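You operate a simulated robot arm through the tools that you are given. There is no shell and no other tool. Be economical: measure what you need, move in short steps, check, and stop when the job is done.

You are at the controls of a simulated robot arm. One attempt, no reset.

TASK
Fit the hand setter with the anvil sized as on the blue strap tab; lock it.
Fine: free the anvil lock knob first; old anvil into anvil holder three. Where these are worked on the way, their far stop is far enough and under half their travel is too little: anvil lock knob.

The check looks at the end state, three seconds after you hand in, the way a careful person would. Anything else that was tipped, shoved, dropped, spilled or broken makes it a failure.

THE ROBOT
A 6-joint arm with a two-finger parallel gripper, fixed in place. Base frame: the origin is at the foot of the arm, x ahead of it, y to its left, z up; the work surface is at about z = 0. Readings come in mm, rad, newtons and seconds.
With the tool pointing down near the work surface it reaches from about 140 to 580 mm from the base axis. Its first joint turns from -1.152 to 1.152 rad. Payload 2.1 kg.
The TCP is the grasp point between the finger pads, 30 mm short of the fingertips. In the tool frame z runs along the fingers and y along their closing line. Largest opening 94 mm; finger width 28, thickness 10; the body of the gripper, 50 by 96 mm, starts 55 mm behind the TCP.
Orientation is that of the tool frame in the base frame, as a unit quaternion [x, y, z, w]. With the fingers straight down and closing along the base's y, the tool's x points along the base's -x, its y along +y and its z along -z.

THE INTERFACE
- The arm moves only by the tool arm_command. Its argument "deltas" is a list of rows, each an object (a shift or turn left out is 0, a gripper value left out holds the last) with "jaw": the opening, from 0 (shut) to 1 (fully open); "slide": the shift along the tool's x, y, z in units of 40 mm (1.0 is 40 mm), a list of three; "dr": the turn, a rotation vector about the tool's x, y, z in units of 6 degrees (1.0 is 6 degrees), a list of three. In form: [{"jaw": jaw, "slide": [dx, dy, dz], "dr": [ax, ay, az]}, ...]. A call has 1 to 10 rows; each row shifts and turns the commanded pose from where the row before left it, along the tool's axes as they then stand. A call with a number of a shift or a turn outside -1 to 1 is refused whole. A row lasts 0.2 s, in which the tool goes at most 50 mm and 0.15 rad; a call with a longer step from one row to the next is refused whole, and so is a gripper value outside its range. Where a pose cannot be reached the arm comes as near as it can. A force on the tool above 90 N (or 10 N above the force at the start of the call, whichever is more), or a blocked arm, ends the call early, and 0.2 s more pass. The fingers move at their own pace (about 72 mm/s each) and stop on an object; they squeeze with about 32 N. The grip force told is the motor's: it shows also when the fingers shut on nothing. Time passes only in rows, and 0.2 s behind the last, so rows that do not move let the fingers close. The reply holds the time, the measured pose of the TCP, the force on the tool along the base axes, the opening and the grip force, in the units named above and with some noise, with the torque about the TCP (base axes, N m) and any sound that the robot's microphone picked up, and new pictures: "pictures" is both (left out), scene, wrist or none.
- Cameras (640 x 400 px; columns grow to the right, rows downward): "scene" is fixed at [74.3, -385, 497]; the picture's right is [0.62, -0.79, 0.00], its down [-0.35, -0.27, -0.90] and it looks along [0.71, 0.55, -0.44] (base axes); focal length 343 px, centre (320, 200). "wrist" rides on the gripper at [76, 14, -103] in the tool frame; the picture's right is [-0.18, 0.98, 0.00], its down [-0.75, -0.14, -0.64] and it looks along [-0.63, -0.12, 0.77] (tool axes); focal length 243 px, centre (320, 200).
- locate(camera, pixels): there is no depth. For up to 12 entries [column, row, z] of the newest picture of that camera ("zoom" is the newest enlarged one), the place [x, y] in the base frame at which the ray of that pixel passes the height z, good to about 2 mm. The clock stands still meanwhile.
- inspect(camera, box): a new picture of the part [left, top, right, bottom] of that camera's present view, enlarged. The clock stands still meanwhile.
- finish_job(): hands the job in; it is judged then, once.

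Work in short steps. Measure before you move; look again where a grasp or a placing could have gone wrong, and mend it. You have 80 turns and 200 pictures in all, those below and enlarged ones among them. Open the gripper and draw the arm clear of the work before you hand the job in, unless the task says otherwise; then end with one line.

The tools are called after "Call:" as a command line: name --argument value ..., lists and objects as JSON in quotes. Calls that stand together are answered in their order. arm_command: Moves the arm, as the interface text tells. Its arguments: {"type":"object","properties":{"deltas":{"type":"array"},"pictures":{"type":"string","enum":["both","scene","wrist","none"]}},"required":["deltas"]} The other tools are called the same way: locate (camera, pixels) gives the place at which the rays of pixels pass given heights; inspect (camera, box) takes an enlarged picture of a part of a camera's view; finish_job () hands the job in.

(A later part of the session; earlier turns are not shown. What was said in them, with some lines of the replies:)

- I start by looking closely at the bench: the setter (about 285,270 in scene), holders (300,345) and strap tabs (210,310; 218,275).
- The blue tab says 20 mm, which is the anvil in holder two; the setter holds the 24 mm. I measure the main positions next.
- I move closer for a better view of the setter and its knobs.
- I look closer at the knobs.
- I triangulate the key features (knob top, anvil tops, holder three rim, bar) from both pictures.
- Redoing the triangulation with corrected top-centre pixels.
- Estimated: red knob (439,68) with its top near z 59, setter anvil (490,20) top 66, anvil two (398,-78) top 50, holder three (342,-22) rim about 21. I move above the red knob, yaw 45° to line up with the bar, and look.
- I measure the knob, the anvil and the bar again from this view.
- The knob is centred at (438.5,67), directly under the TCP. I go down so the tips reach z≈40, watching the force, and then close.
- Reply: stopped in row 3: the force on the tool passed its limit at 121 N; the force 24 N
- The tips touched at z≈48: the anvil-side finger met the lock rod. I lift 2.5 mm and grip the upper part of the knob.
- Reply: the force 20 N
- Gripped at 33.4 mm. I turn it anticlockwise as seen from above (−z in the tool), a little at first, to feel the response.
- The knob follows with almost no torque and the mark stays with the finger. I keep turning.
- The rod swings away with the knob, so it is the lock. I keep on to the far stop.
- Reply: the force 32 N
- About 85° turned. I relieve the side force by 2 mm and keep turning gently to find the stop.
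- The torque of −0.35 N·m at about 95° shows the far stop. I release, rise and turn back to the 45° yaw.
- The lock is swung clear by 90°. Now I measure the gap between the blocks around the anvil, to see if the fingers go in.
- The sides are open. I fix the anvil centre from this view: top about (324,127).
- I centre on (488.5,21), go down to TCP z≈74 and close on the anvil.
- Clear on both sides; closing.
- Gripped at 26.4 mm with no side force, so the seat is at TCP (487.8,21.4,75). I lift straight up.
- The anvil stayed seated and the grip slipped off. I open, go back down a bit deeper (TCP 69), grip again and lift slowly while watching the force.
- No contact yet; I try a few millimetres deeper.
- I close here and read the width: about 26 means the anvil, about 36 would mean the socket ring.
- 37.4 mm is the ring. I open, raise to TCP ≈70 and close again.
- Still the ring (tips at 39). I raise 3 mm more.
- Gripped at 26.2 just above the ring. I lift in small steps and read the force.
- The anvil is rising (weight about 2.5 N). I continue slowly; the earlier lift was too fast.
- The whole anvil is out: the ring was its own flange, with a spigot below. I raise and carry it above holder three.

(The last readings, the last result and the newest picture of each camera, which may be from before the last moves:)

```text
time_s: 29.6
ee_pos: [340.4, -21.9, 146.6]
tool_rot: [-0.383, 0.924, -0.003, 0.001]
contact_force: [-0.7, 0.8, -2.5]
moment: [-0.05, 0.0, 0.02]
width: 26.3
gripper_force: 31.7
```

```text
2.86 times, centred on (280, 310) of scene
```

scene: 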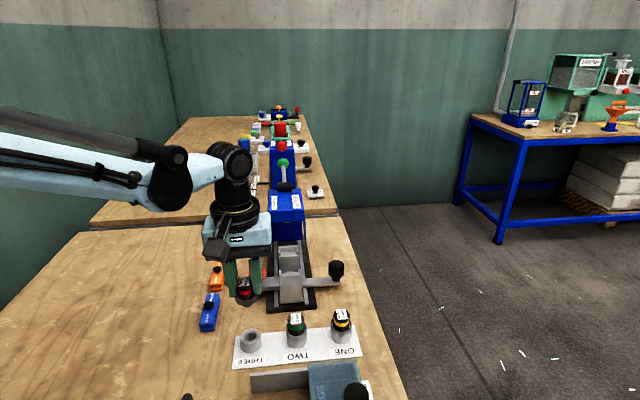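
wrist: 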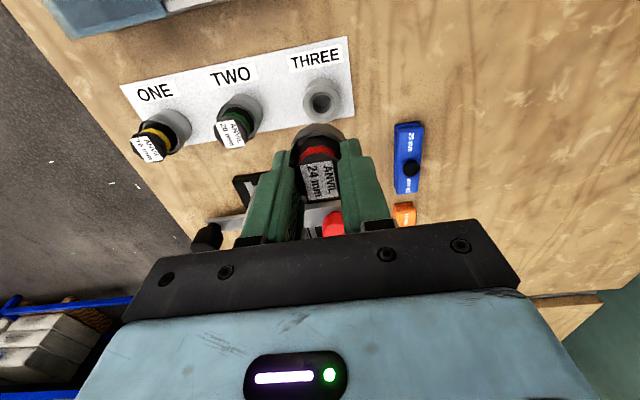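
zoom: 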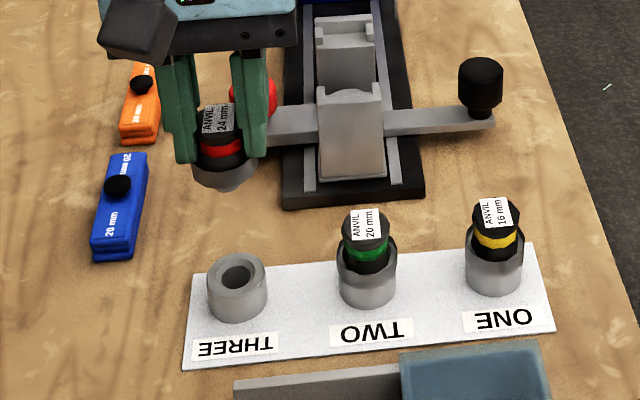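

I measure holder three's rim centre (wrist 322.8,103.7; scene 250.9,336) and anvil two at several heights.

Call:
locate --camera "wrist" --pixels '[[322.8, 103.7, 15], [322.8, 103.7, 25], [322.8, 103.7, 35], [230, 133, 45], [230, 133, 60]]'

Call:
locate --camera "scene" --pixels '[[250.9, 336, 15], [250.9, 336, 25], [250.9, 336, 35], [296, 318.5, 45], [296, 318.5, 60]]'

```text
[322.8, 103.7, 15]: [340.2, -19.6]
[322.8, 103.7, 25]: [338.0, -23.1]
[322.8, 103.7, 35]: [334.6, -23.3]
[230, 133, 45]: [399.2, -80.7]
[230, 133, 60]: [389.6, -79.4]
```

```text
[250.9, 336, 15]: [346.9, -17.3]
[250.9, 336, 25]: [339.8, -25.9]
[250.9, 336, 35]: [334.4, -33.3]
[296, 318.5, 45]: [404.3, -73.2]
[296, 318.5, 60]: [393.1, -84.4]
```

Holder three is at (339.5,−24), rim z≈24. I correct by 2 mm, go down to about TCP z 92 and look.

Call:
arm_command --deltas '[{"slide": [0.05, -0.02, 0.2]}, {"slide": [0, 0, 0.4]}, {"slide": [0, 0, 0.4]}, {"slide": [0, 0, 0.3]}, {}]'

Call:
inspect --camera "wrist" --box '[240, 80, 400, 220]'

Call:
inspect --camera "scene" --box '[200, 280, 310, 370]'

```text
time_s: 30.9
ee_pos: [340.3, -23.0, 95.6]
tool_rot: [-0.383, 0.924, -0.004, 0.001]
contact_force: [-0.7, 0.9, -1.6]
moment: [-0.02, 0.03, 0.01]
width: 26.1
gripper_force: 32.0
```

scene: 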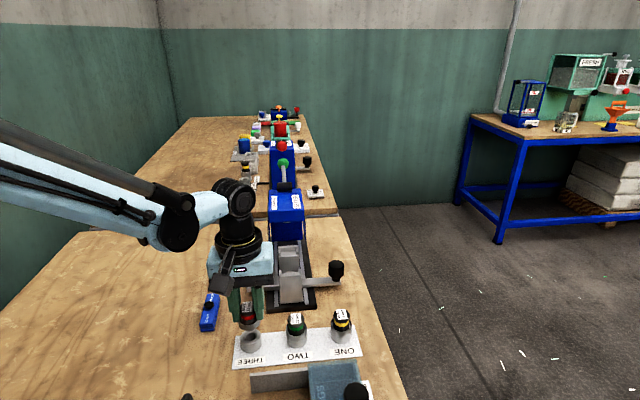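
wrist: 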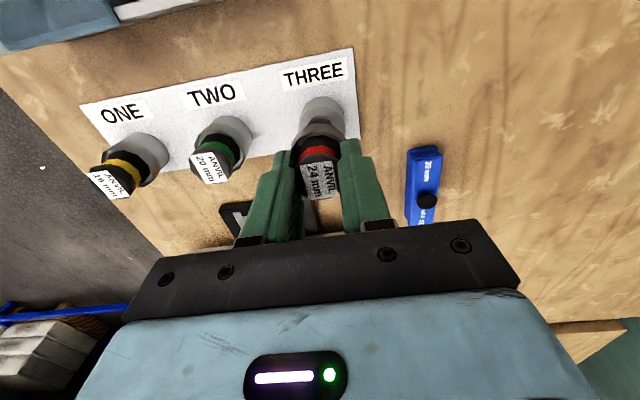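

```text
2.86 times, centred on (320, 150) of wrist
```

zoom: 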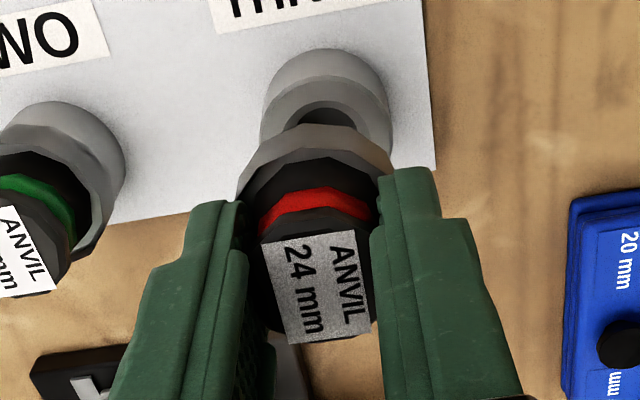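

```text
4.44 times, centred on (255, 325) of scene
```

zoom: 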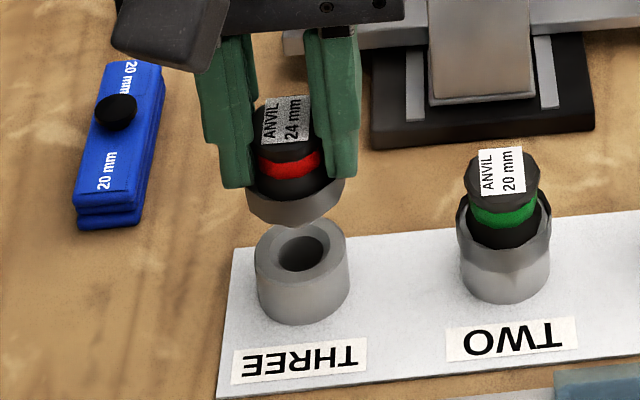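

The spigot looks well lined up with the hole. I go down slowly, reading the forces.

Call:
arm_command --deltas '[{"slide": [-0.01, -0.01, 0.1]}, {"slide": [0, 0, 0.1]}, {"slide": [0, 0, 0.1]}, {}]' --pictures "none"

Call:
inspect --camera "scene" --box '[220, 290, 290, 350]'

Call:
inspect --camera "wrist" --box '[260, 70, 380, 180]'

```text
time_s: 31.9
ee_pos: [340.7, -22.7, 82.8]
tool_rot: [-0.382, 0.924, -0.003, 0.002]
contact_force: [-0.3, -0.6, -2.4]
moment: [-0.02, 0.0, 0.01]
width: 26.1
gripper_force: 32.0
```

```text
6.67 times, centred on (255, 320) of scene
```

zoom: 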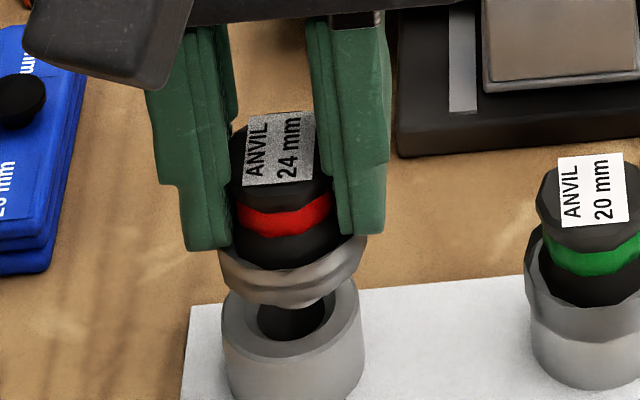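

```text
3.64 times, centred on (320, 125) of wrist
```

zoom: 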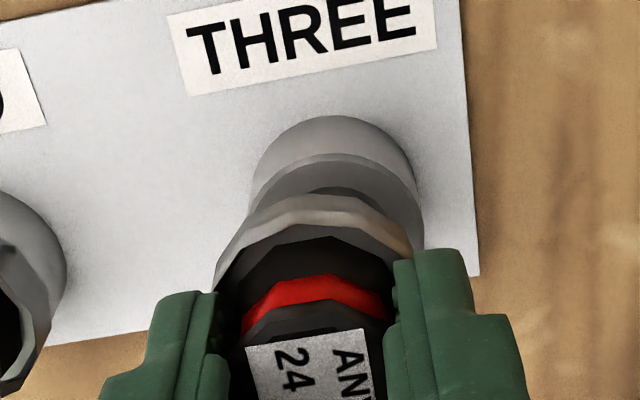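

Wrist picture: the tool axis is column 320 and the holder rim centres about column 324, so I shift +y by 2 mm and go down slowly.

Call:
arm_command --deltas '[{"slide": [0, 0.05, 0]}, {"slide": [0, 0, 0.06]}, {"slide": [0, 0, 0.06]}, {}]' --pictures "none"

Call:
inspect --camera "scene" --box '[220, 290, 290, 350]'

Call:
inspect --camera "wrist" --box '[260, 70, 380, 180]'

```text
time_s: 32.9
ee_pos: [339.2, -21.2, 79.4]
tool_rot: [-0.383, 0.924, -0.004, 0.001]
contact_force: [0.0, -0.9, -1.5]
moment: [-0.02, 0.01, -0.01]
width: 26.1
gripper_force: 31.8
```

```text
6.67 times, centred on (255, 320) of scene
```

zoom: 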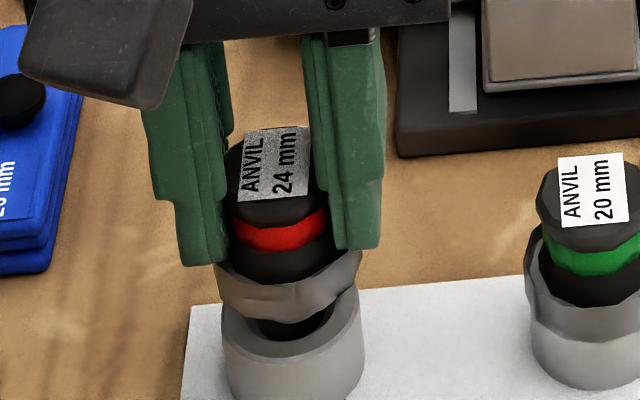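

```text
3.64 times, centred on (320, 125) of wrist
```

zoom: 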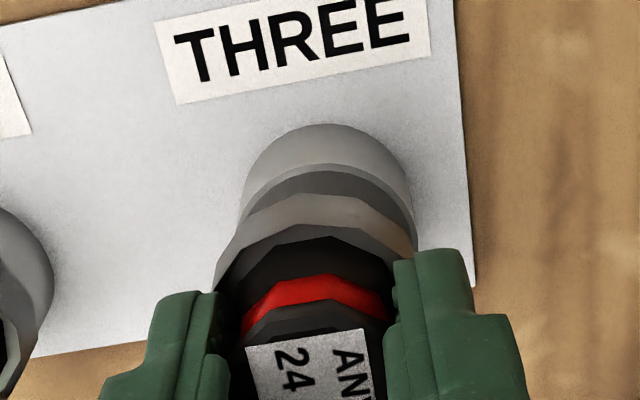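

Still free. I keep going down in small steps, watching for contact.

Call:
arm_command --deltas '[{"slide": [0.02, 0, 0.06]}, {"slide": [0, 0, 0.06]}, {"slide": [0, 0, 0.06]}, {}]' --pictures "none"

Call:
inspect --camera "scene" --box '[220, 290, 290, 350]'

```text
time_s: 33.9
ee_pos: [339.9, -21.9, 71.1]
tool_rot: [-0.384, 0.924, -0.002, 0.001]
contact_force: [0.1, 3.5, -1.4]
moment: [0.24, -0.03, 0.01]
width: 25.8
gripper_force: 32.1
```

```text
6.67 times, centred on (255, 320) of scene
```

zoom: 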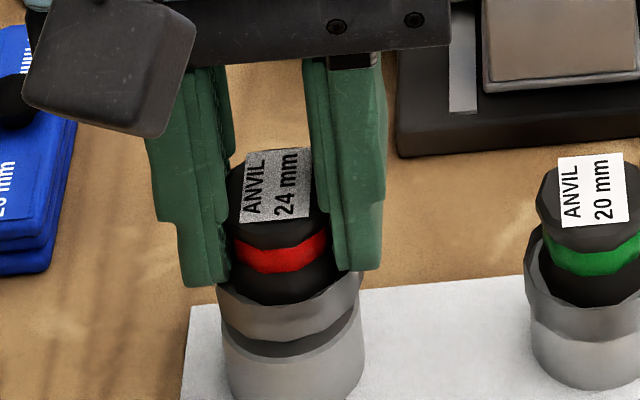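

The spigot is in the hole with a light side force (+y). I follow it and go down to the seat.

Call:
arm_command --deltas '[{"slide": [-0.015, 0.02, 0.05]}, {"slide": [0, 0, 0.05]}, {"slide": [0, 0, 0.05]}, {}]' --pictures "none"

Call:
inspect --camera "scene" --box '[220, 290, 290, 350]'

```text
time_s: 34.9
ee_pos: [338.5, -20.4, 64.6]
tool_rot: [-0.382, 0.924, -0.004, 0.0]
contact_force: [-1.0, 2.5, -0.8]
moment: [0.16, 0.0, -0.06]
width: 26.1
gripper_force: 31.9
```

```text
6.67 times, centred on (255, 320) of scene
```

zoom: 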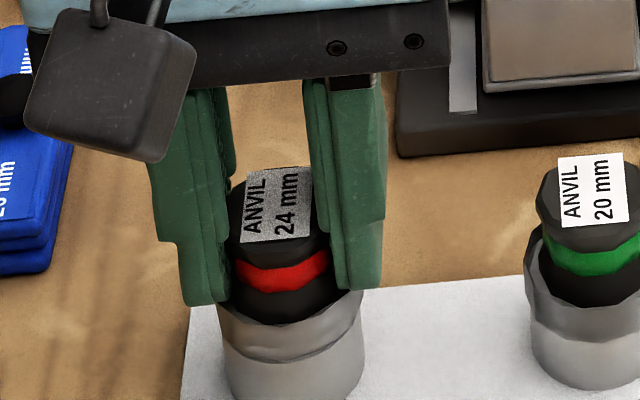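

Almost seated; I press down another 2–3 mm until I feel the rim.

Call:
arm_command --deltas '[{"slide": [0, 0, 0.04]}, {"slide": [0, 0, 0.04]}, {}]' --pictures "none"

```text
time_s: 35.6
ee_pos: [339.3, -22.5, 62.5]
tool_rot: [-0.382, 0.924, -0.004, 0.001]
contact_force: [0.5, 0.4, -2.1]
moment: [0.05, -0.02, 0.02]
width: 26.1
gripper_force: 32.4
```

Call:
arm_command --deltas '[{"slide": [0, 0, 0.03]}, {"slide": [0, 0, 0.03]}, {}]' --pictures "none"

Call:
inspect --camera "scene" --box '[220, 290, 290, 350]'

```text
time_s: 36.5
ee_pos: [340.6, -22.1, 60.6]
tool_rot: [-0.383, 0.924, -0.003, 0.001]
contact_force: [1.8, 1.8, -1.0]
moment: [0.09, -0.07, 0.0]
width: 26.2
gripper_force: 31.7
```

```text
6.67 times, centred on (255, 320) of scene
```

zoom: 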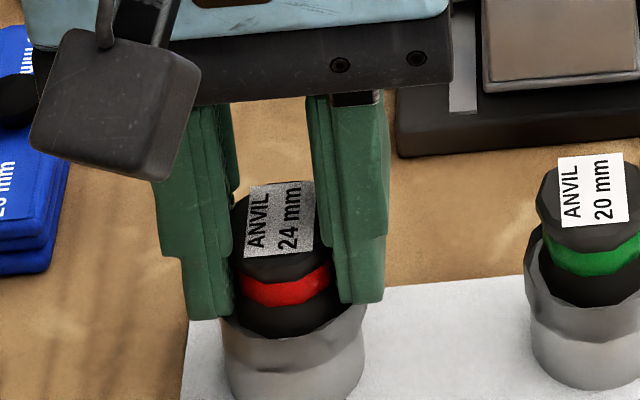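

Still weight on the tool, so not quite down; another step.

Call:
arm_command --deltas '[{"slide": [0, 0, 0.04]}, {"slide": [0, 0, 0.03]}, {}]' --pictures "none"

```text
time_s: 37.2
ee_pos: [339.9, -21.3, 57.2]
tool_rot: [-0.382, 0.924, -0.002, 0.001]
contact_force: [3.0, -2.5, 49.8]
moment: [0.56, 0.53, 0.04]
width: 26.9
gripper_force: 32.0
```

Seated (50 N up). I relieve 1 mm, open, and rise.

Call:
arm_command --deltas '[{"slide": [0, 0, -0.04]}, {"jaw": 0.5}, {}, {"slide": [0, 0, -0.3]}, {"slide": [0, 0, -0.7]}, {"slide": [0, 0, -0.7]}, {"slide": [0, 0, -0.6]}]'

Call:
inspect --camera "scene" --box '[200, 280, 370, 370]'

Call:
inspect --camera "wrist" --box '[120, 40, 400, 220]'

```text
time_s: 38.9
ee_pos: [338.8, -20.8, 152.2]
tool_rot: [-0.383, 0.924, -0.002, 0.002]
contact_force: [0.2, 0.8, -0.2]
moment: [0.0, -0.02, -0.01]
width: 47.2
gripper_force: 0.0
```

scene: 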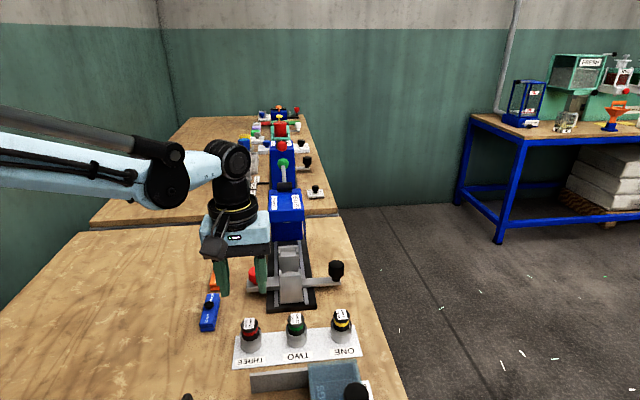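
wrist: 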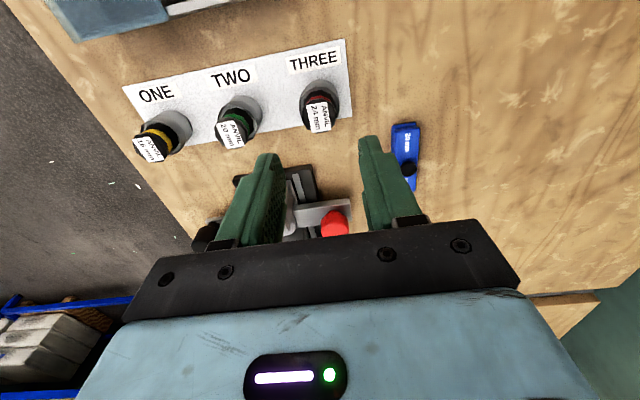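

```text
3.76 times, centred on (285, 325) of scene
```

zoom: 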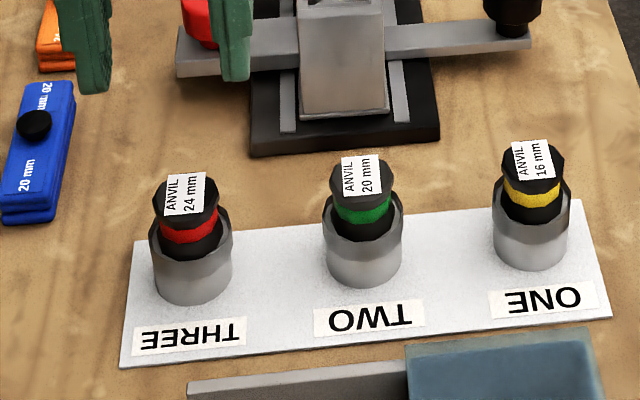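

```text
2.22 times, centred on (260, 130) of wrist
```

zoom: 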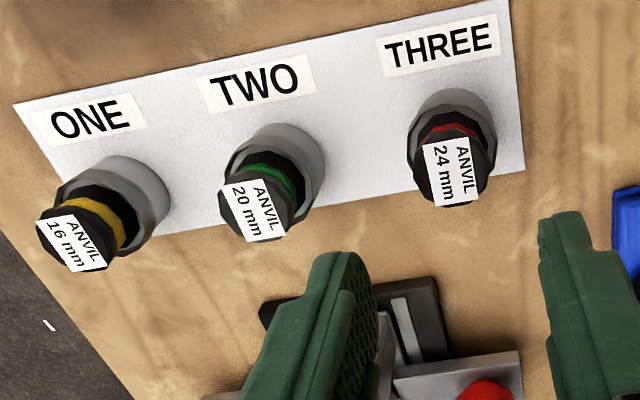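

Seated just like the others. Now I locate anvil two against three (same heights) in this view.

Call:
locate --camera "zoom" --pixels '[[453, 172, 50], [258, 210, 50], [75, 237, 50]]'

Call:
locate --camera "scene" --pixels '[[249, 323, 50], [296, 318.5, 50], [342, 313, 50]]'

```text
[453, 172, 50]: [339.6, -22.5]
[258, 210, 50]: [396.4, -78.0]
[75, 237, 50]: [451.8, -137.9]
```

```text
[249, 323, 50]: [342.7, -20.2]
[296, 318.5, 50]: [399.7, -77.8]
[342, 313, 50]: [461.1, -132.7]
```

Anvil two is at about (396.5,−78.5). I move over and look before going down.

Call:
arm_command --deltas '[{"slide": [0, -0.7, 0]}, {"slide": [0, -0.7, 0.3]}, {"slide": [0, -0.63, 0.7]}, {}]' --pictures "wrist"

Call:
inspect --camera "wrist" --box '[240, 70, 400, 220]'

```text
time_s: 39.9
ee_pos: [396.2, -79.4, 111.9]
tool_rot: [-0.383, 0.924, -0.004, 0.001]
contact_force: [-0.9, -1.2, 0.3]
moment: [0.04, 0.0, 0.0]
width: 47.1
gripper_force: 0.1
```

wrist: 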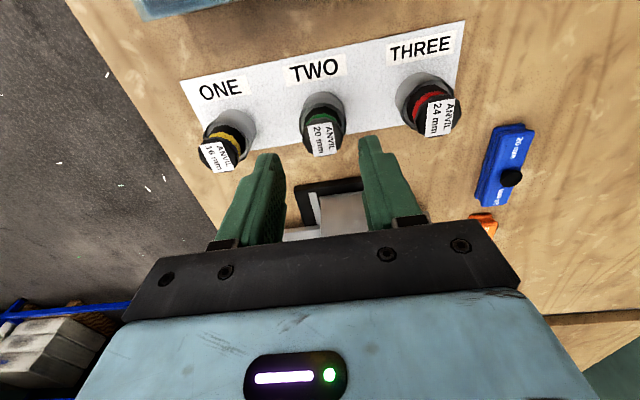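

```text
2.67 times, centred on (320, 145) of wrist
```

zoom: 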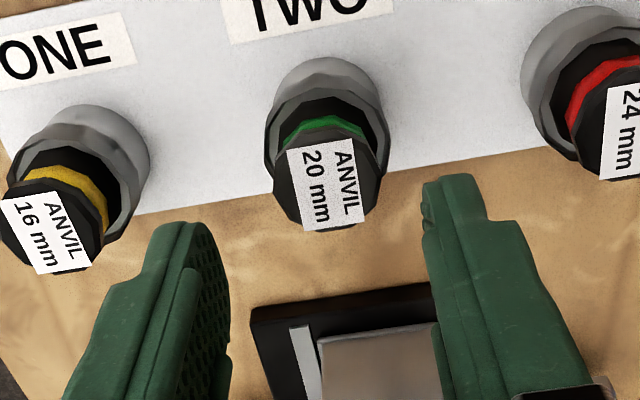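

Centred within 2 mm. I go down to TCP z≈60 and close.

Call:
arm_command --deltas '[{"slide": [0, 0.04, 0.5]}, {"slide": [0, 0, 0.5]}, {"slide": [0, 0, 0.3]}, {}, {"jaw": 0.1}, {}, {}]' --pictures "none"

Call:
inspect --camera "scene" --box '[240, 280, 350, 370]'

```text
time_s: 41.5
ee_pos: [395.9, -77.7, 60.1]
tool_rot: [-0.382, 0.924, -0.003, 0.001]
contact_force: [1.7, -1.0, -0.2]
moment: [-0.03, -0.07, -0.03]
width: 26.2
gripper_force: 31.7
```

```text
4.44 times, centred on (295, 325) of scene
```

zoom: 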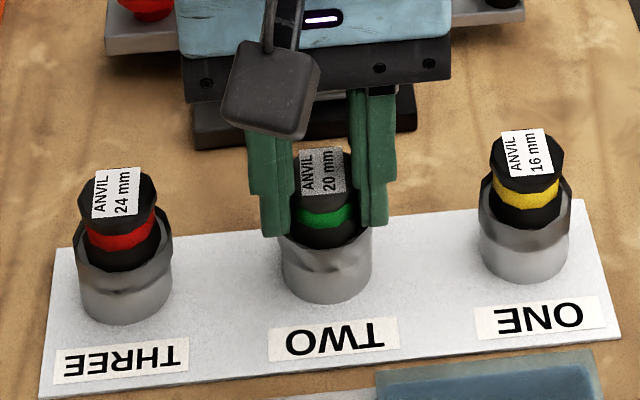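

Gripped at 26.2 mm. I lift slowly to clear the holder.

Call:
arm_command --deltas '[{"slide": [0, 0, -0.04]}, {"slide": [0, 0, -0.06]}, {"slide": [0, 0, -0.1]}, {"slide": [0, 0, -0.14]}, {"slide": [0, 0, -0.15]}, {"slide": [0, 0, -0.15]}, {"slide": [0, 0, -0.2]}, {"slide": [0, 0, -0.3]}, {"slide": [0, 0, -0.4]}, {"slide": [0, 0, -0.4]}]' --pictures "none"

Call:
arm_command --deltas '[{"slide": [0, 0, -0.25]}, {"slide": [0, 0, -0.1]}]'

Call:
inspect --camera "wrist" --box '[240, 70, 400, 220]'

```text
time_s: 43.6
ee_pos: [396.4, -77.9, 138.1]
tool_rot: [-0.383, 0.924, -0.003, 0.002]
contact_force: [-0.1, -0.5, -1.8]
moment: [0.02, 0.01, 0.04]
width: 26.1
gripper_force: 31.9
```

```text
time_s: 44.2
ee_pos: [394.0, -76.7, 151.1]
tool_rot: [-0.383, 0.924, -0.003, 0.002]
contact_force: [-1.0, -0.1, -2.5]
moment: [-0.01, -0.01, 0.03]
width: 26.1
gripper_force: 32.3
```

scene: 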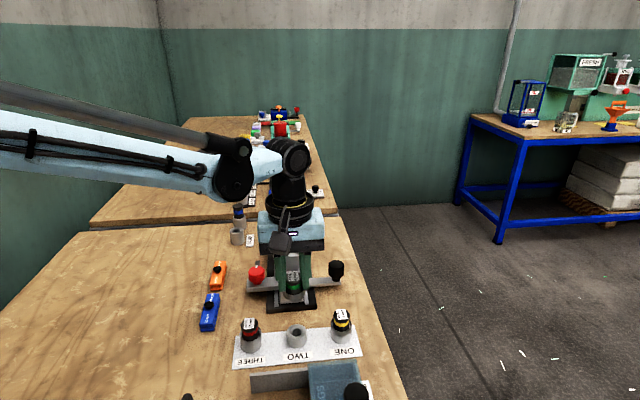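
wrist: 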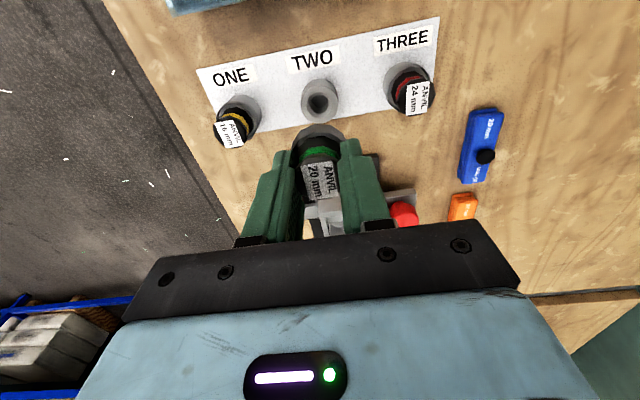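

```text
2.67 times, centred on (320, 145) of wrist
```

zoom: 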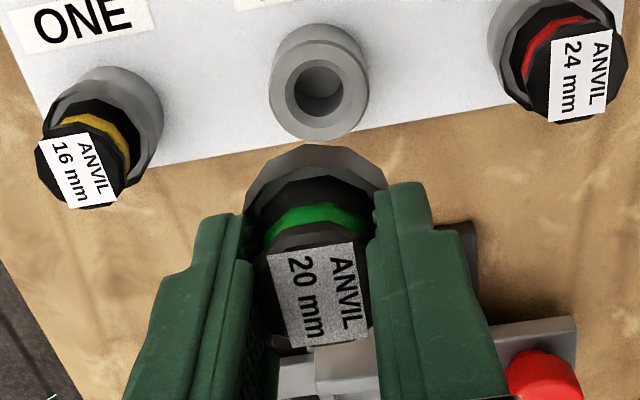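

Held well. I carry it over the setter seat at (487.8,21.5).

Call:
arm_command --deltas '[{"slide": [-0.15, 0.01, 0]}, {"slide": [-0.35, 0.015, 0]}, {"slide": [-0.55, 0.02, 0]}, {"slide": [-0.65, 0.02, 0]}, {"slide": [-0.65, 0.02, 0]}, {"slide": [-0.55, 0.02, 0]}, {"slide": [-0.32, 0.01, 0]}, {"slide": [-0.165, 0, 0]}, {}]'

Call:
inspect --camera "wrist" --box '[240, 60, 400, 220]'

Call:
inspect --camera "scene" --box '[230, 200, 350, 300]'

```text
time_s: 46.2
ee_pos: [488.7, 23.0, 151.6]
tool_rot: [-0.383, 0.924, -0.004, 0.002]
contact_force: [-0.5, 0.0, -1.8]
moment: [0.0, -0.04, -0.03]
width: 26.3
gripper_force: 32.4
```

scene: 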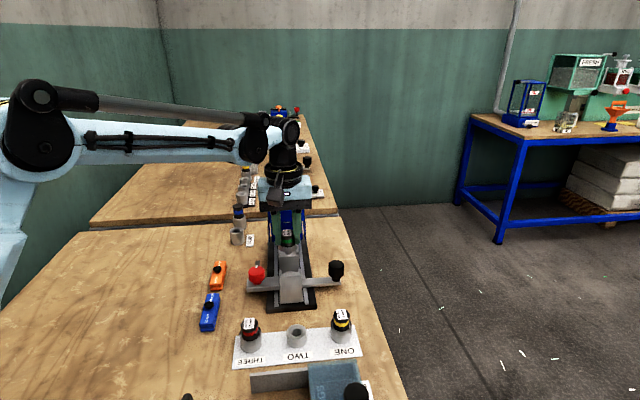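
wrist: 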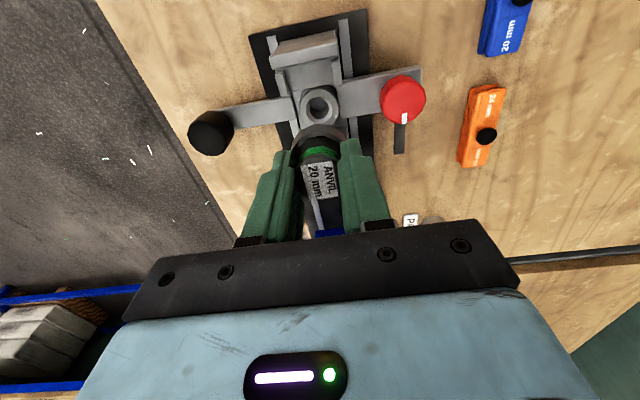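

```text
2.50 times, centred on (320, 140) of wrist
```

zoom: 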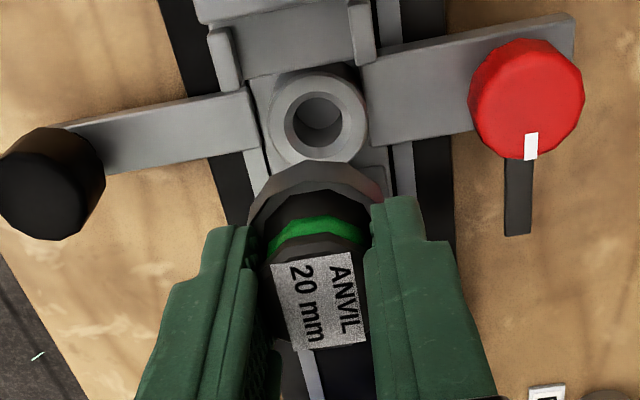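

```text
4.00 times, centred on (290, 250) of scene
```

zoom: 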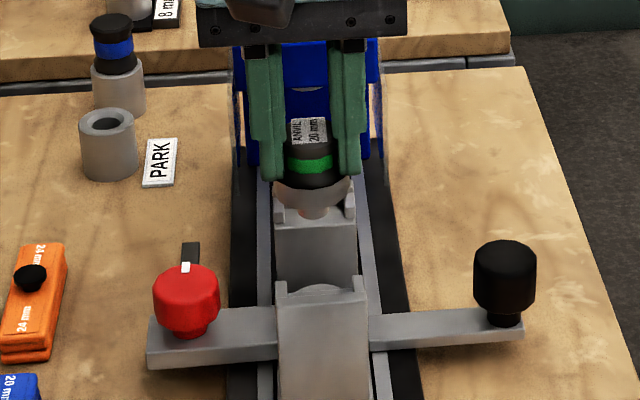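

The socket hole is at about column 320, right on the tool axis. I check its place by locate.

Call:
locate --camera "wrist" --pixels '[[320, 107, 38], [320, 109, 38]]'

Call:
arm_command --deltas '[{"slide": [0, 0, 0.2]}, {"slide": [0, 0, 0.3]}, {"slide": [0, 0, 0.3]}, {"slide": [0, 0, 0.2]}, {}]' --pictures "none"

Call:
inspect --camera "wrist" --box '[260, 70, 380, 180]'

Call:
inspect --camera "scene" --box '[250, 220, 330, 290]'

```text
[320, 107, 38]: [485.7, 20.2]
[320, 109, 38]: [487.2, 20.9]
```

```text
time_s: 47.5
ee_pos: [488.5, 22.9, 111.0]
tool_rot: [-0.382, 0.924, -0.003, 0.001]
contact_force: [-0.7, -0.7, -1.9]
moment: [-0.03, 0.01, 0.01]
width: 26.3
gripper_force: 31.7
```

```text
3.64 times, centred on (320, 125) of wrist
```

zoom: 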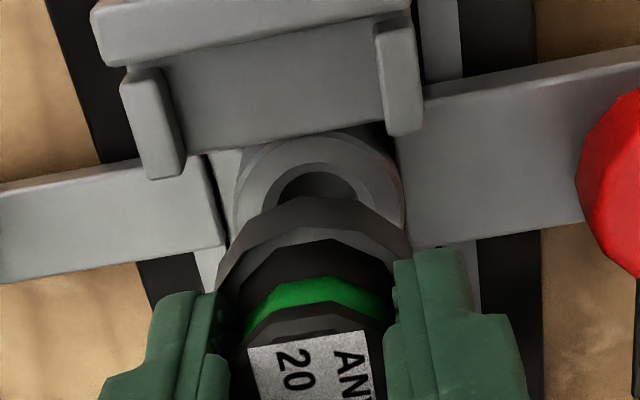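

```text
5.71 times, centred on (290, 255) of scene
```

zoom: 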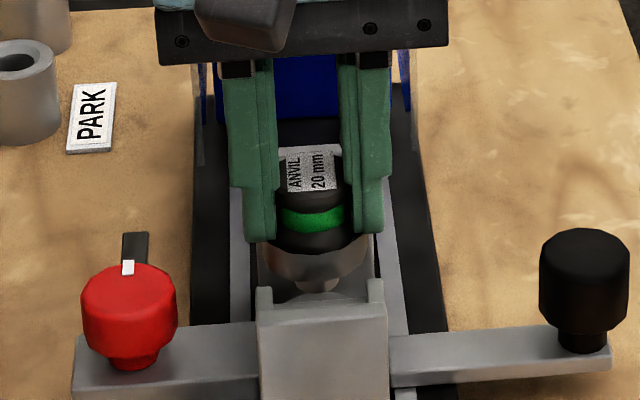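

Aligned. I trim 1 mm and go down slowly; I expect the seat at TCP ≈77.

Call:
arm_command --deltas '[{"slide": [0.03, 0, 0.1]}, {"slide": [0, 0, 0.1]}, {"slide": [0, 0, 0.1]}, {"slide": [0, 0, 0.1]}, {}]' --pictures "none"

Call:
inspect --camera "scene" --box '[250, 220, 330, 290]'

```text
time_s: 48.6
ee_pos: [487.3, 21.1, 95.0]
tool_rot: [-0.382, 0.924, -0.003, 0.001]
contact_force: [-0.3, -0.2, -2.6]
moment: [-0.02, 0.03, 0.01]
width: 26.0
gripper_force: 31.7
```

```text
5.71 times, centred on (290, 255) of scene
```

zoom: 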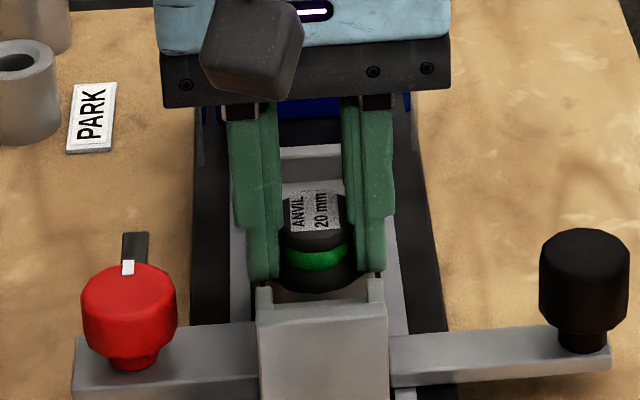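

No contact yet; I continue.

Call:
arm_command --deltas '[{"slide": [0, 0, 0.06]}, {"slide": [0, 0, 0.06]}, {"slide": [0, 0, 0.06]}, {}]' --pictures "none"

Call:
arm_command --deltas '[{"slide": [0, 0, 0.05]}, {"slide": [0, 0, 0.05]}, {"slide": [0, 0, 0.05]}, {}]' --pictures "none"

```text
time_s: 49.6
ee_pos: [486.7, 20.2, 87.3]
tool_rot: [-0.383, 0.924, -0.002, 0.002]
contact_force: [0.1, -0.4, -1.5]
moment: [-0.02, 0.01, -0.02]
width: 25.8
gripper_force: 32.2
```

```text
time_s: 50.6
ee_pos: [487.3, 20.6, 81.9]
tool_rot: [-0.383, 0.924, -0.004, 0.001]
contact_force: [-0.1, 0.6, -1.2]
moment: [0.04, 0.0, -0.02]
width: 26.0
gripper_force: 32.2
```

Smooth so far; the last few millimetres to the seat.

Call:
arm_command --deltas '[{"slide": [0, 0, 0.04]}, {"slide": [0, 0, 0.04]}, {}]' --pictures "none"

Call:
arm_command --deltas '[{"slide": [0, 0, 0.03]}, {"slide": [0, 0, 0.02]}, {}]' --pictures "none"

Call:
inspect --camera "scene" --box '[250, 220, 330, 290]'

```text
time_s: 51.5
ee_pos: [487.5, 21.3, 78.5]
tool_rot: [-0.383, 0.924, -0.004, 0.001]
contact_force: [0.0, 0.2, -1.4]
moment: [0.01, 0.03, -0.01]
width: 25.8
gripper_force: 32.1
```

```text
time_s: 52.2
ee_pos: [487.8, 18.5, 76.6]
tool_rot: [-0.383, 0.924, -0.004, 0.001]
contact_force: [0.6, 0.2, -1.7]
moment: [-0.03, 0.02, -0.02]
width: 26.0
gripper_force: 32.5
```

```text
5.71 times, centred on (290, 255) of scene
```

zoom: 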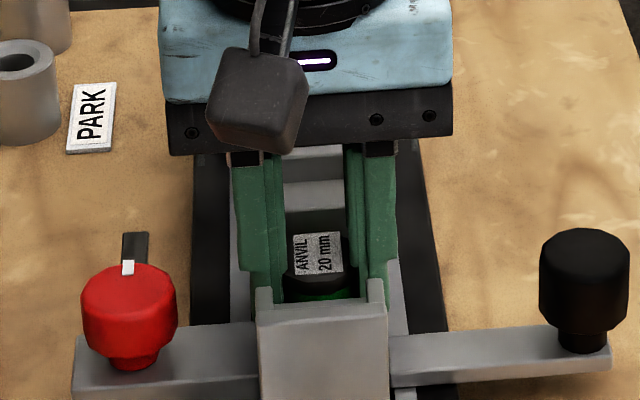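

Nearly down; one more step to feel the seat.

Call:
arm_command --deltas '[{"slide": [0, 0, 0.03]}, {"slide": [0, 0, 0.02]}, {}]' --pictures "none"

```text
time_s: 53.0
ee_pos: [487.6, 20.8, 74.6]
tool_rot: [-0.382, 0.924, -0.003, 0.001]
contact_force: [1.2, -2.8, 27.4]
moment: [0.15, 0.12, -0.01]
width: 26.5
gripper_force: 32.0
```

Seated (27 N at TCP 74.6, as for the old anvil). I relieve, open, rise and look.

Call:
arm_command --deltas '[{"slide": [0, 0, -0.02]}, {"jaw": 0.55}, {}, {"slide": [0, 0, -0.3]}, {"slide": [0, 0, -0.7]}, {"slide": [0, 0, -0.7]}]'

Call:
inspect --camera "wrist" --box '[200, 50, 460, 220]'

Call:
inspect --camera "scene" --box '[230, 220, 350, 300]'

```text
time_s: 54.5
ee_pos: [487.7, 20.2, 143.4]
tool_rot: [-0.383, 0.924, -0.003, 0.001]
contact_force: [0.0, 0.6, 0.3]
moment: [0.0, 0.02, 0.0]
width: 51.8
gripper_force: 0.1
```

scene: 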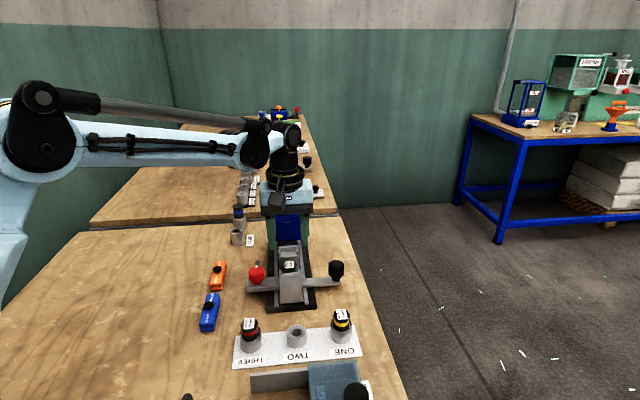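
wrist: 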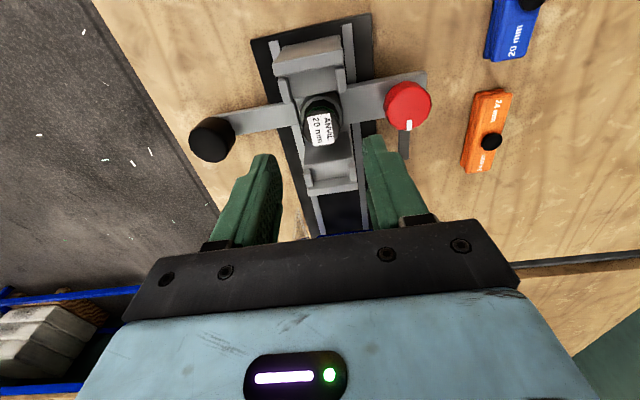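

```text
2.35 times, centred on (330, 135) of wrist
```

zoom: 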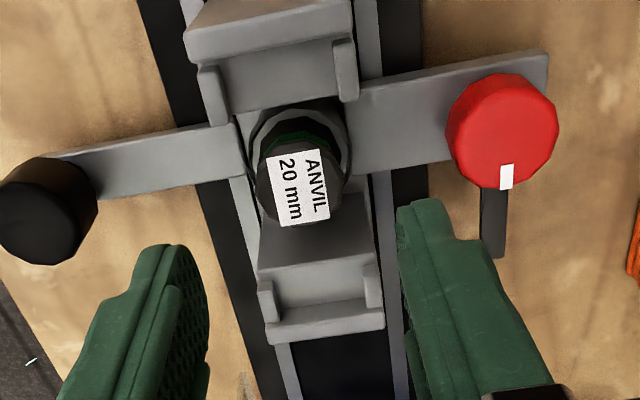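

```text
5.00 times, centred on (290, 260) of scene
```

zoom: 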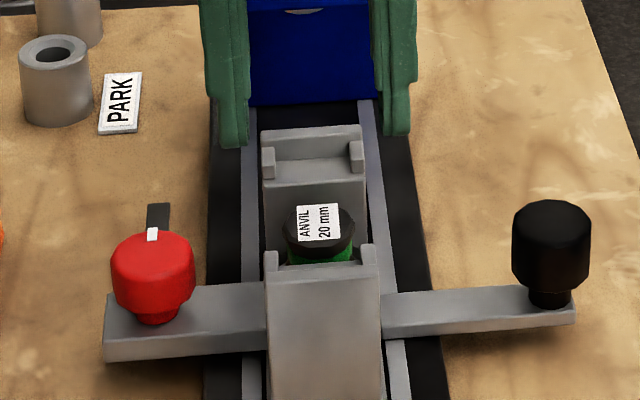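

The 20 mm anvil sits as the old one did. Now to the red knob: move over, go down to TCP≈75 and grip.

Call:
arm_command --deltas '[{"slide": [0.015, 0.85, 0]}, {"slide": [0, 0.84, 0]}, {"slide": [0, 0, 0.6]}, {"slide": [0, 0, 0.6]}, {"slide": [0, 0, 0.3]}, {"slide": [0, 0, 0.15]}, {}, {"jaw": 0.2}, {}, {}]' --pictures "wrist"

```text
time_s: 56.6
ee_pos: [438.1, 68.5, 76.5]
tool_rot: [-0.383, 0.924, -0.003, 0.0]
contact_force: [-4.2, 3.1, -10.2]
moment: [0.3, 0.49, 0.01]
width: 33.6
gripper_force: 45.0
```

wrist: 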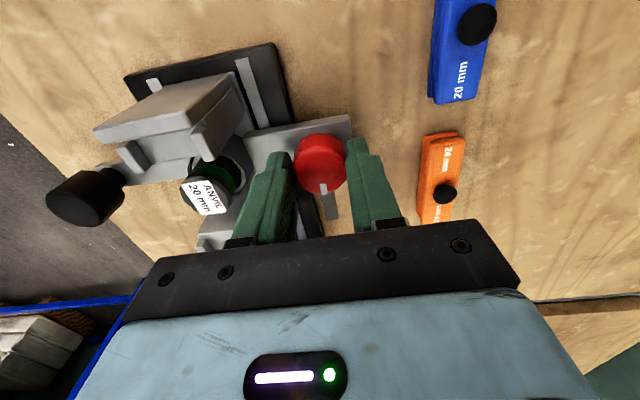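

Gripped. I turn clockwise (+z in the tool) in two stages, checking torque.

Call:
arm_command --deltas '[{"slide": [0, 0.01, 0], "dr": [0, 0, 1]}, {"dr": [0, 0, 1]}, {"dr": [0, 0, 1]}, {"dr": [0, 0, 1]}, {"dr": [0, 0, 1]}, {"dr": [0, 0, 1]}, {"dr": [0, 0, 1]}, {"dr": [0, 0, 1]}]' --pictures "wrist"

```text
time_s: 58.5
ee_pos: [438.0, 68.9, 76.8]
tool_rot: [0.026, 1.0, -0.001, 0.002]
contact_force: [-0.7, 15.5, -27.7]
moment: [0.64, 0.57, 0.04]
width: 33.1
gripper_force: 44.5
```

wrist: 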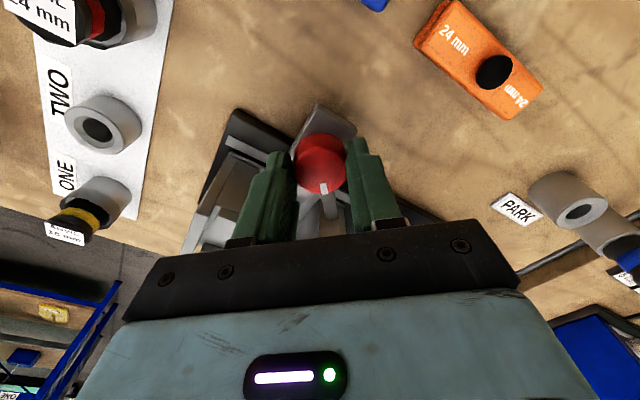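

It follows. I ease the side load and continue to the lock stop.

Call:
arm_command --deltas '[{"slide": [0, 0.03, 0.03], "dr": [0, 0, 1]}, {"dr": [0, 0, 1]}, {"dr": [0, 0, 1]}, {"dr": [0, 0, 1]}, {"dr": [0, 0, 1]}, {"dr": [0, 0, 1]}, {}]' --pictures "wrist"

Call:
inspect --camera "scene" --box '[230, 220, 350, 300]'

```text
time_s: 60.0
ee_pos: [439.5, 70.9, 75.9]
tool_rot: [0.333, 0.943, 0.0, 0.004]
contact_force: [10.2, 16.8, 33.4]
moment: [0.21, -0.16, 0.04]
width: 33.2
gripper_force: 44.9
```

wrist: 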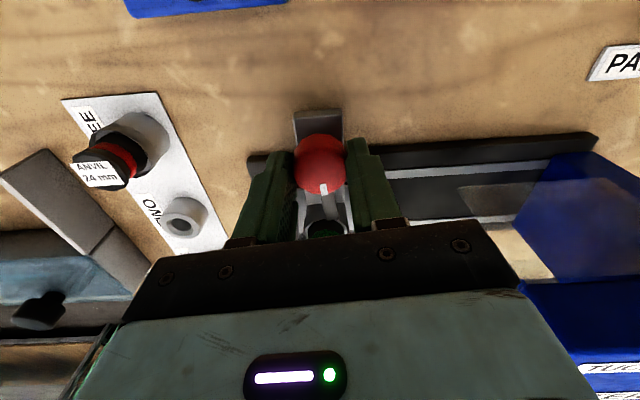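

```text
5.00 times, centred on (290, 260) of scene
```

zoom: 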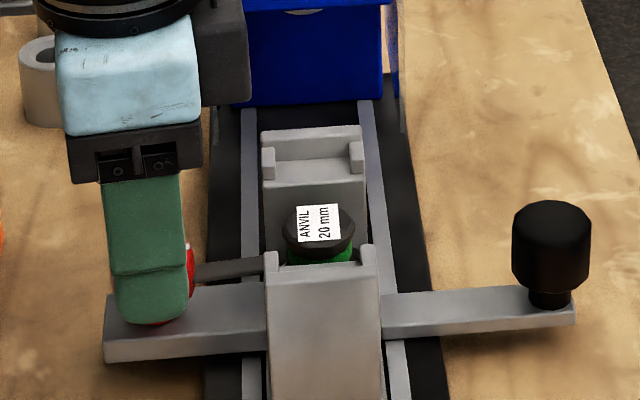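

About 84° turned. I relieve the down load and turn the last bit to feel the stop.

Call:
arm_command --deltas '[{"slide": [0, 0, -0.02], "dr": [0, 0, 0.7]}, {"dr": [0, 0, 0.7]}, {"dr": [0, 0, 0.5]}, {}]' --pictures "none"

Call:
inspect --camera "scene" --box '[230, 220, 350, 300]'

```text
time_s: 61.0
ee_pos: [438.5, 70.0, 75.3]
tool_rot: [0.425, 0.905, 0.0, 0.002]
contact_force: [9.6, 22.7, -14.2]
moment: [-0.13, -0.2, 0.42]
width: 33.3
gripper_force: 45.1
```

```text
5.00 times, centred on (290, 260) of scene
```

zoom: 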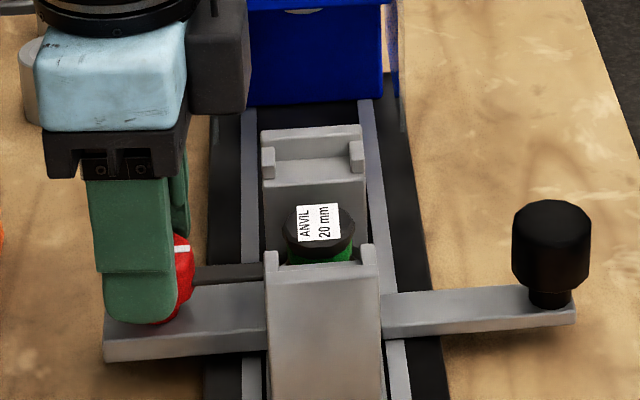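

Torque 0.42 N·m at about 95°: the lock stop. I release, rise and draw back clear.

Call:
arm_command --deltas '[{"jaw": 0.6}, {}, {"slide": [0, 0, -0.4]}, {"slide": [0, 0, -0.9]}, {"slide": [0, 0, -0.9]}, {"slide": [0, 0, -0.9]}, {"slide": [0, 0, -0.9]}, {"dr": [0, 0, -1]}, {"dr": [0, 0, -1]}, {"dr": [0, 0, -1]}]' --pictures "none"

Call:
arm_command --deltas '[{"dr": [0, 0, -1]}, {"dr": [0, 0, -1]}, {"dr": [0, 0, -1]}, {"dr": [0, 0, -1]}, {"dr": [0, 0, -1]}, {"slide": [0.9, 0, -0.3]}, {"slide": [0.9, 0, -0.3]}, {"slide": [0.9, 0, -0.3]}]'

Call:
inspect --camera "scene" --box '[220, 220, 370, 370]'

Call:
inspect --camera "wrist" --box '[240, 60, 480, 240]'

```text
time_s: 63.2
ee_pos: [438.2, 70.5, 237.6]
tool_rot: [0.279, 0.96, -0.002, 0.002]
contact_force: [0.1, 0.1, -0.4]
moment: [-0.01, 0.01, -0.02]
width: 56.5
gripper_force: 0.1
```

```text
time_s: 65.0
ee_pos: [330.9, 73.2, 272.0]
tool_rot: [0.022, 1.0, -0.002, 0.002]
contact_force: [0.5, -0.7, -0.2]
moment: [-0.02, -0.04, 0.01]
width: 56.2
gripper_force: 0.1
```

scene: 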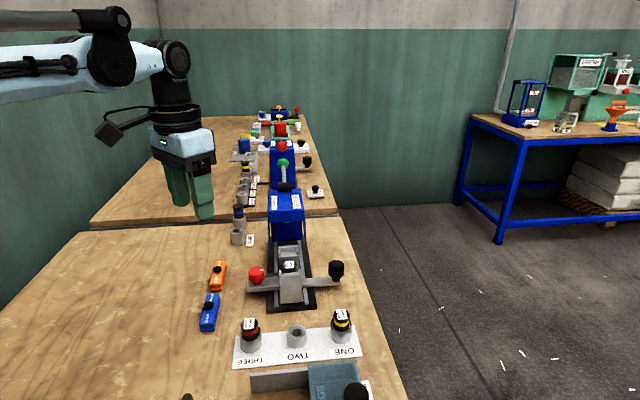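
wrist: 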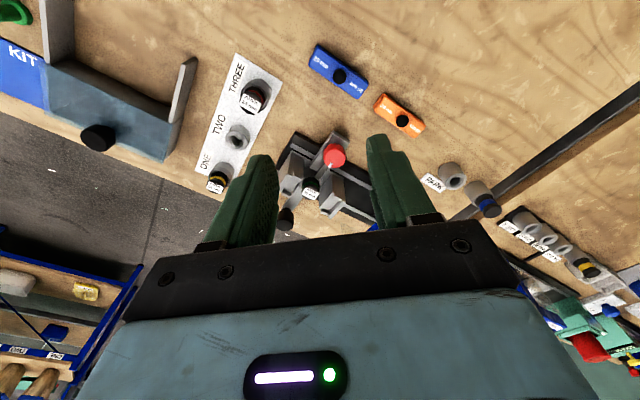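

```text
2.67 times, centred on (295, 295) of scene
```

zoom: 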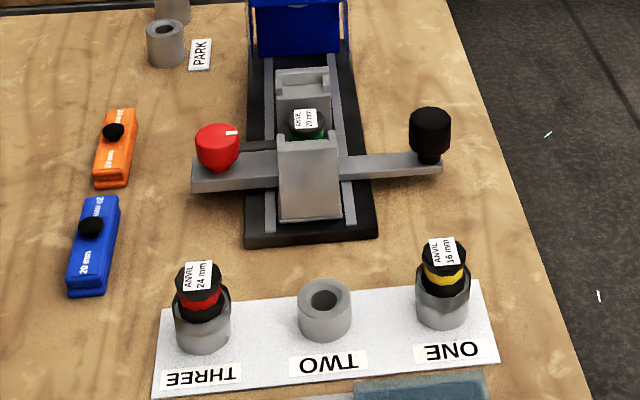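

```text
2.22 times, centred on (360, 150) of wrist
```

zoom: 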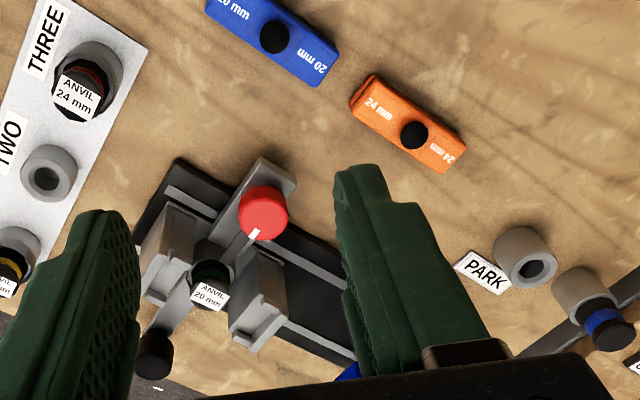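

The 20 mm anvil is in the setter with the lock lever back over it as at the start, the 24 mm is in holder three, and nothing else has moved. I hand in.

Call:
finish_job

```text
The job is handed in.
```

The setter now holds the 20 mm anvil, the size on the blue tab, and it is locked at the knob's stop. The old 24 mm anvil is in holder three, and the arm is clear with the gripper open.
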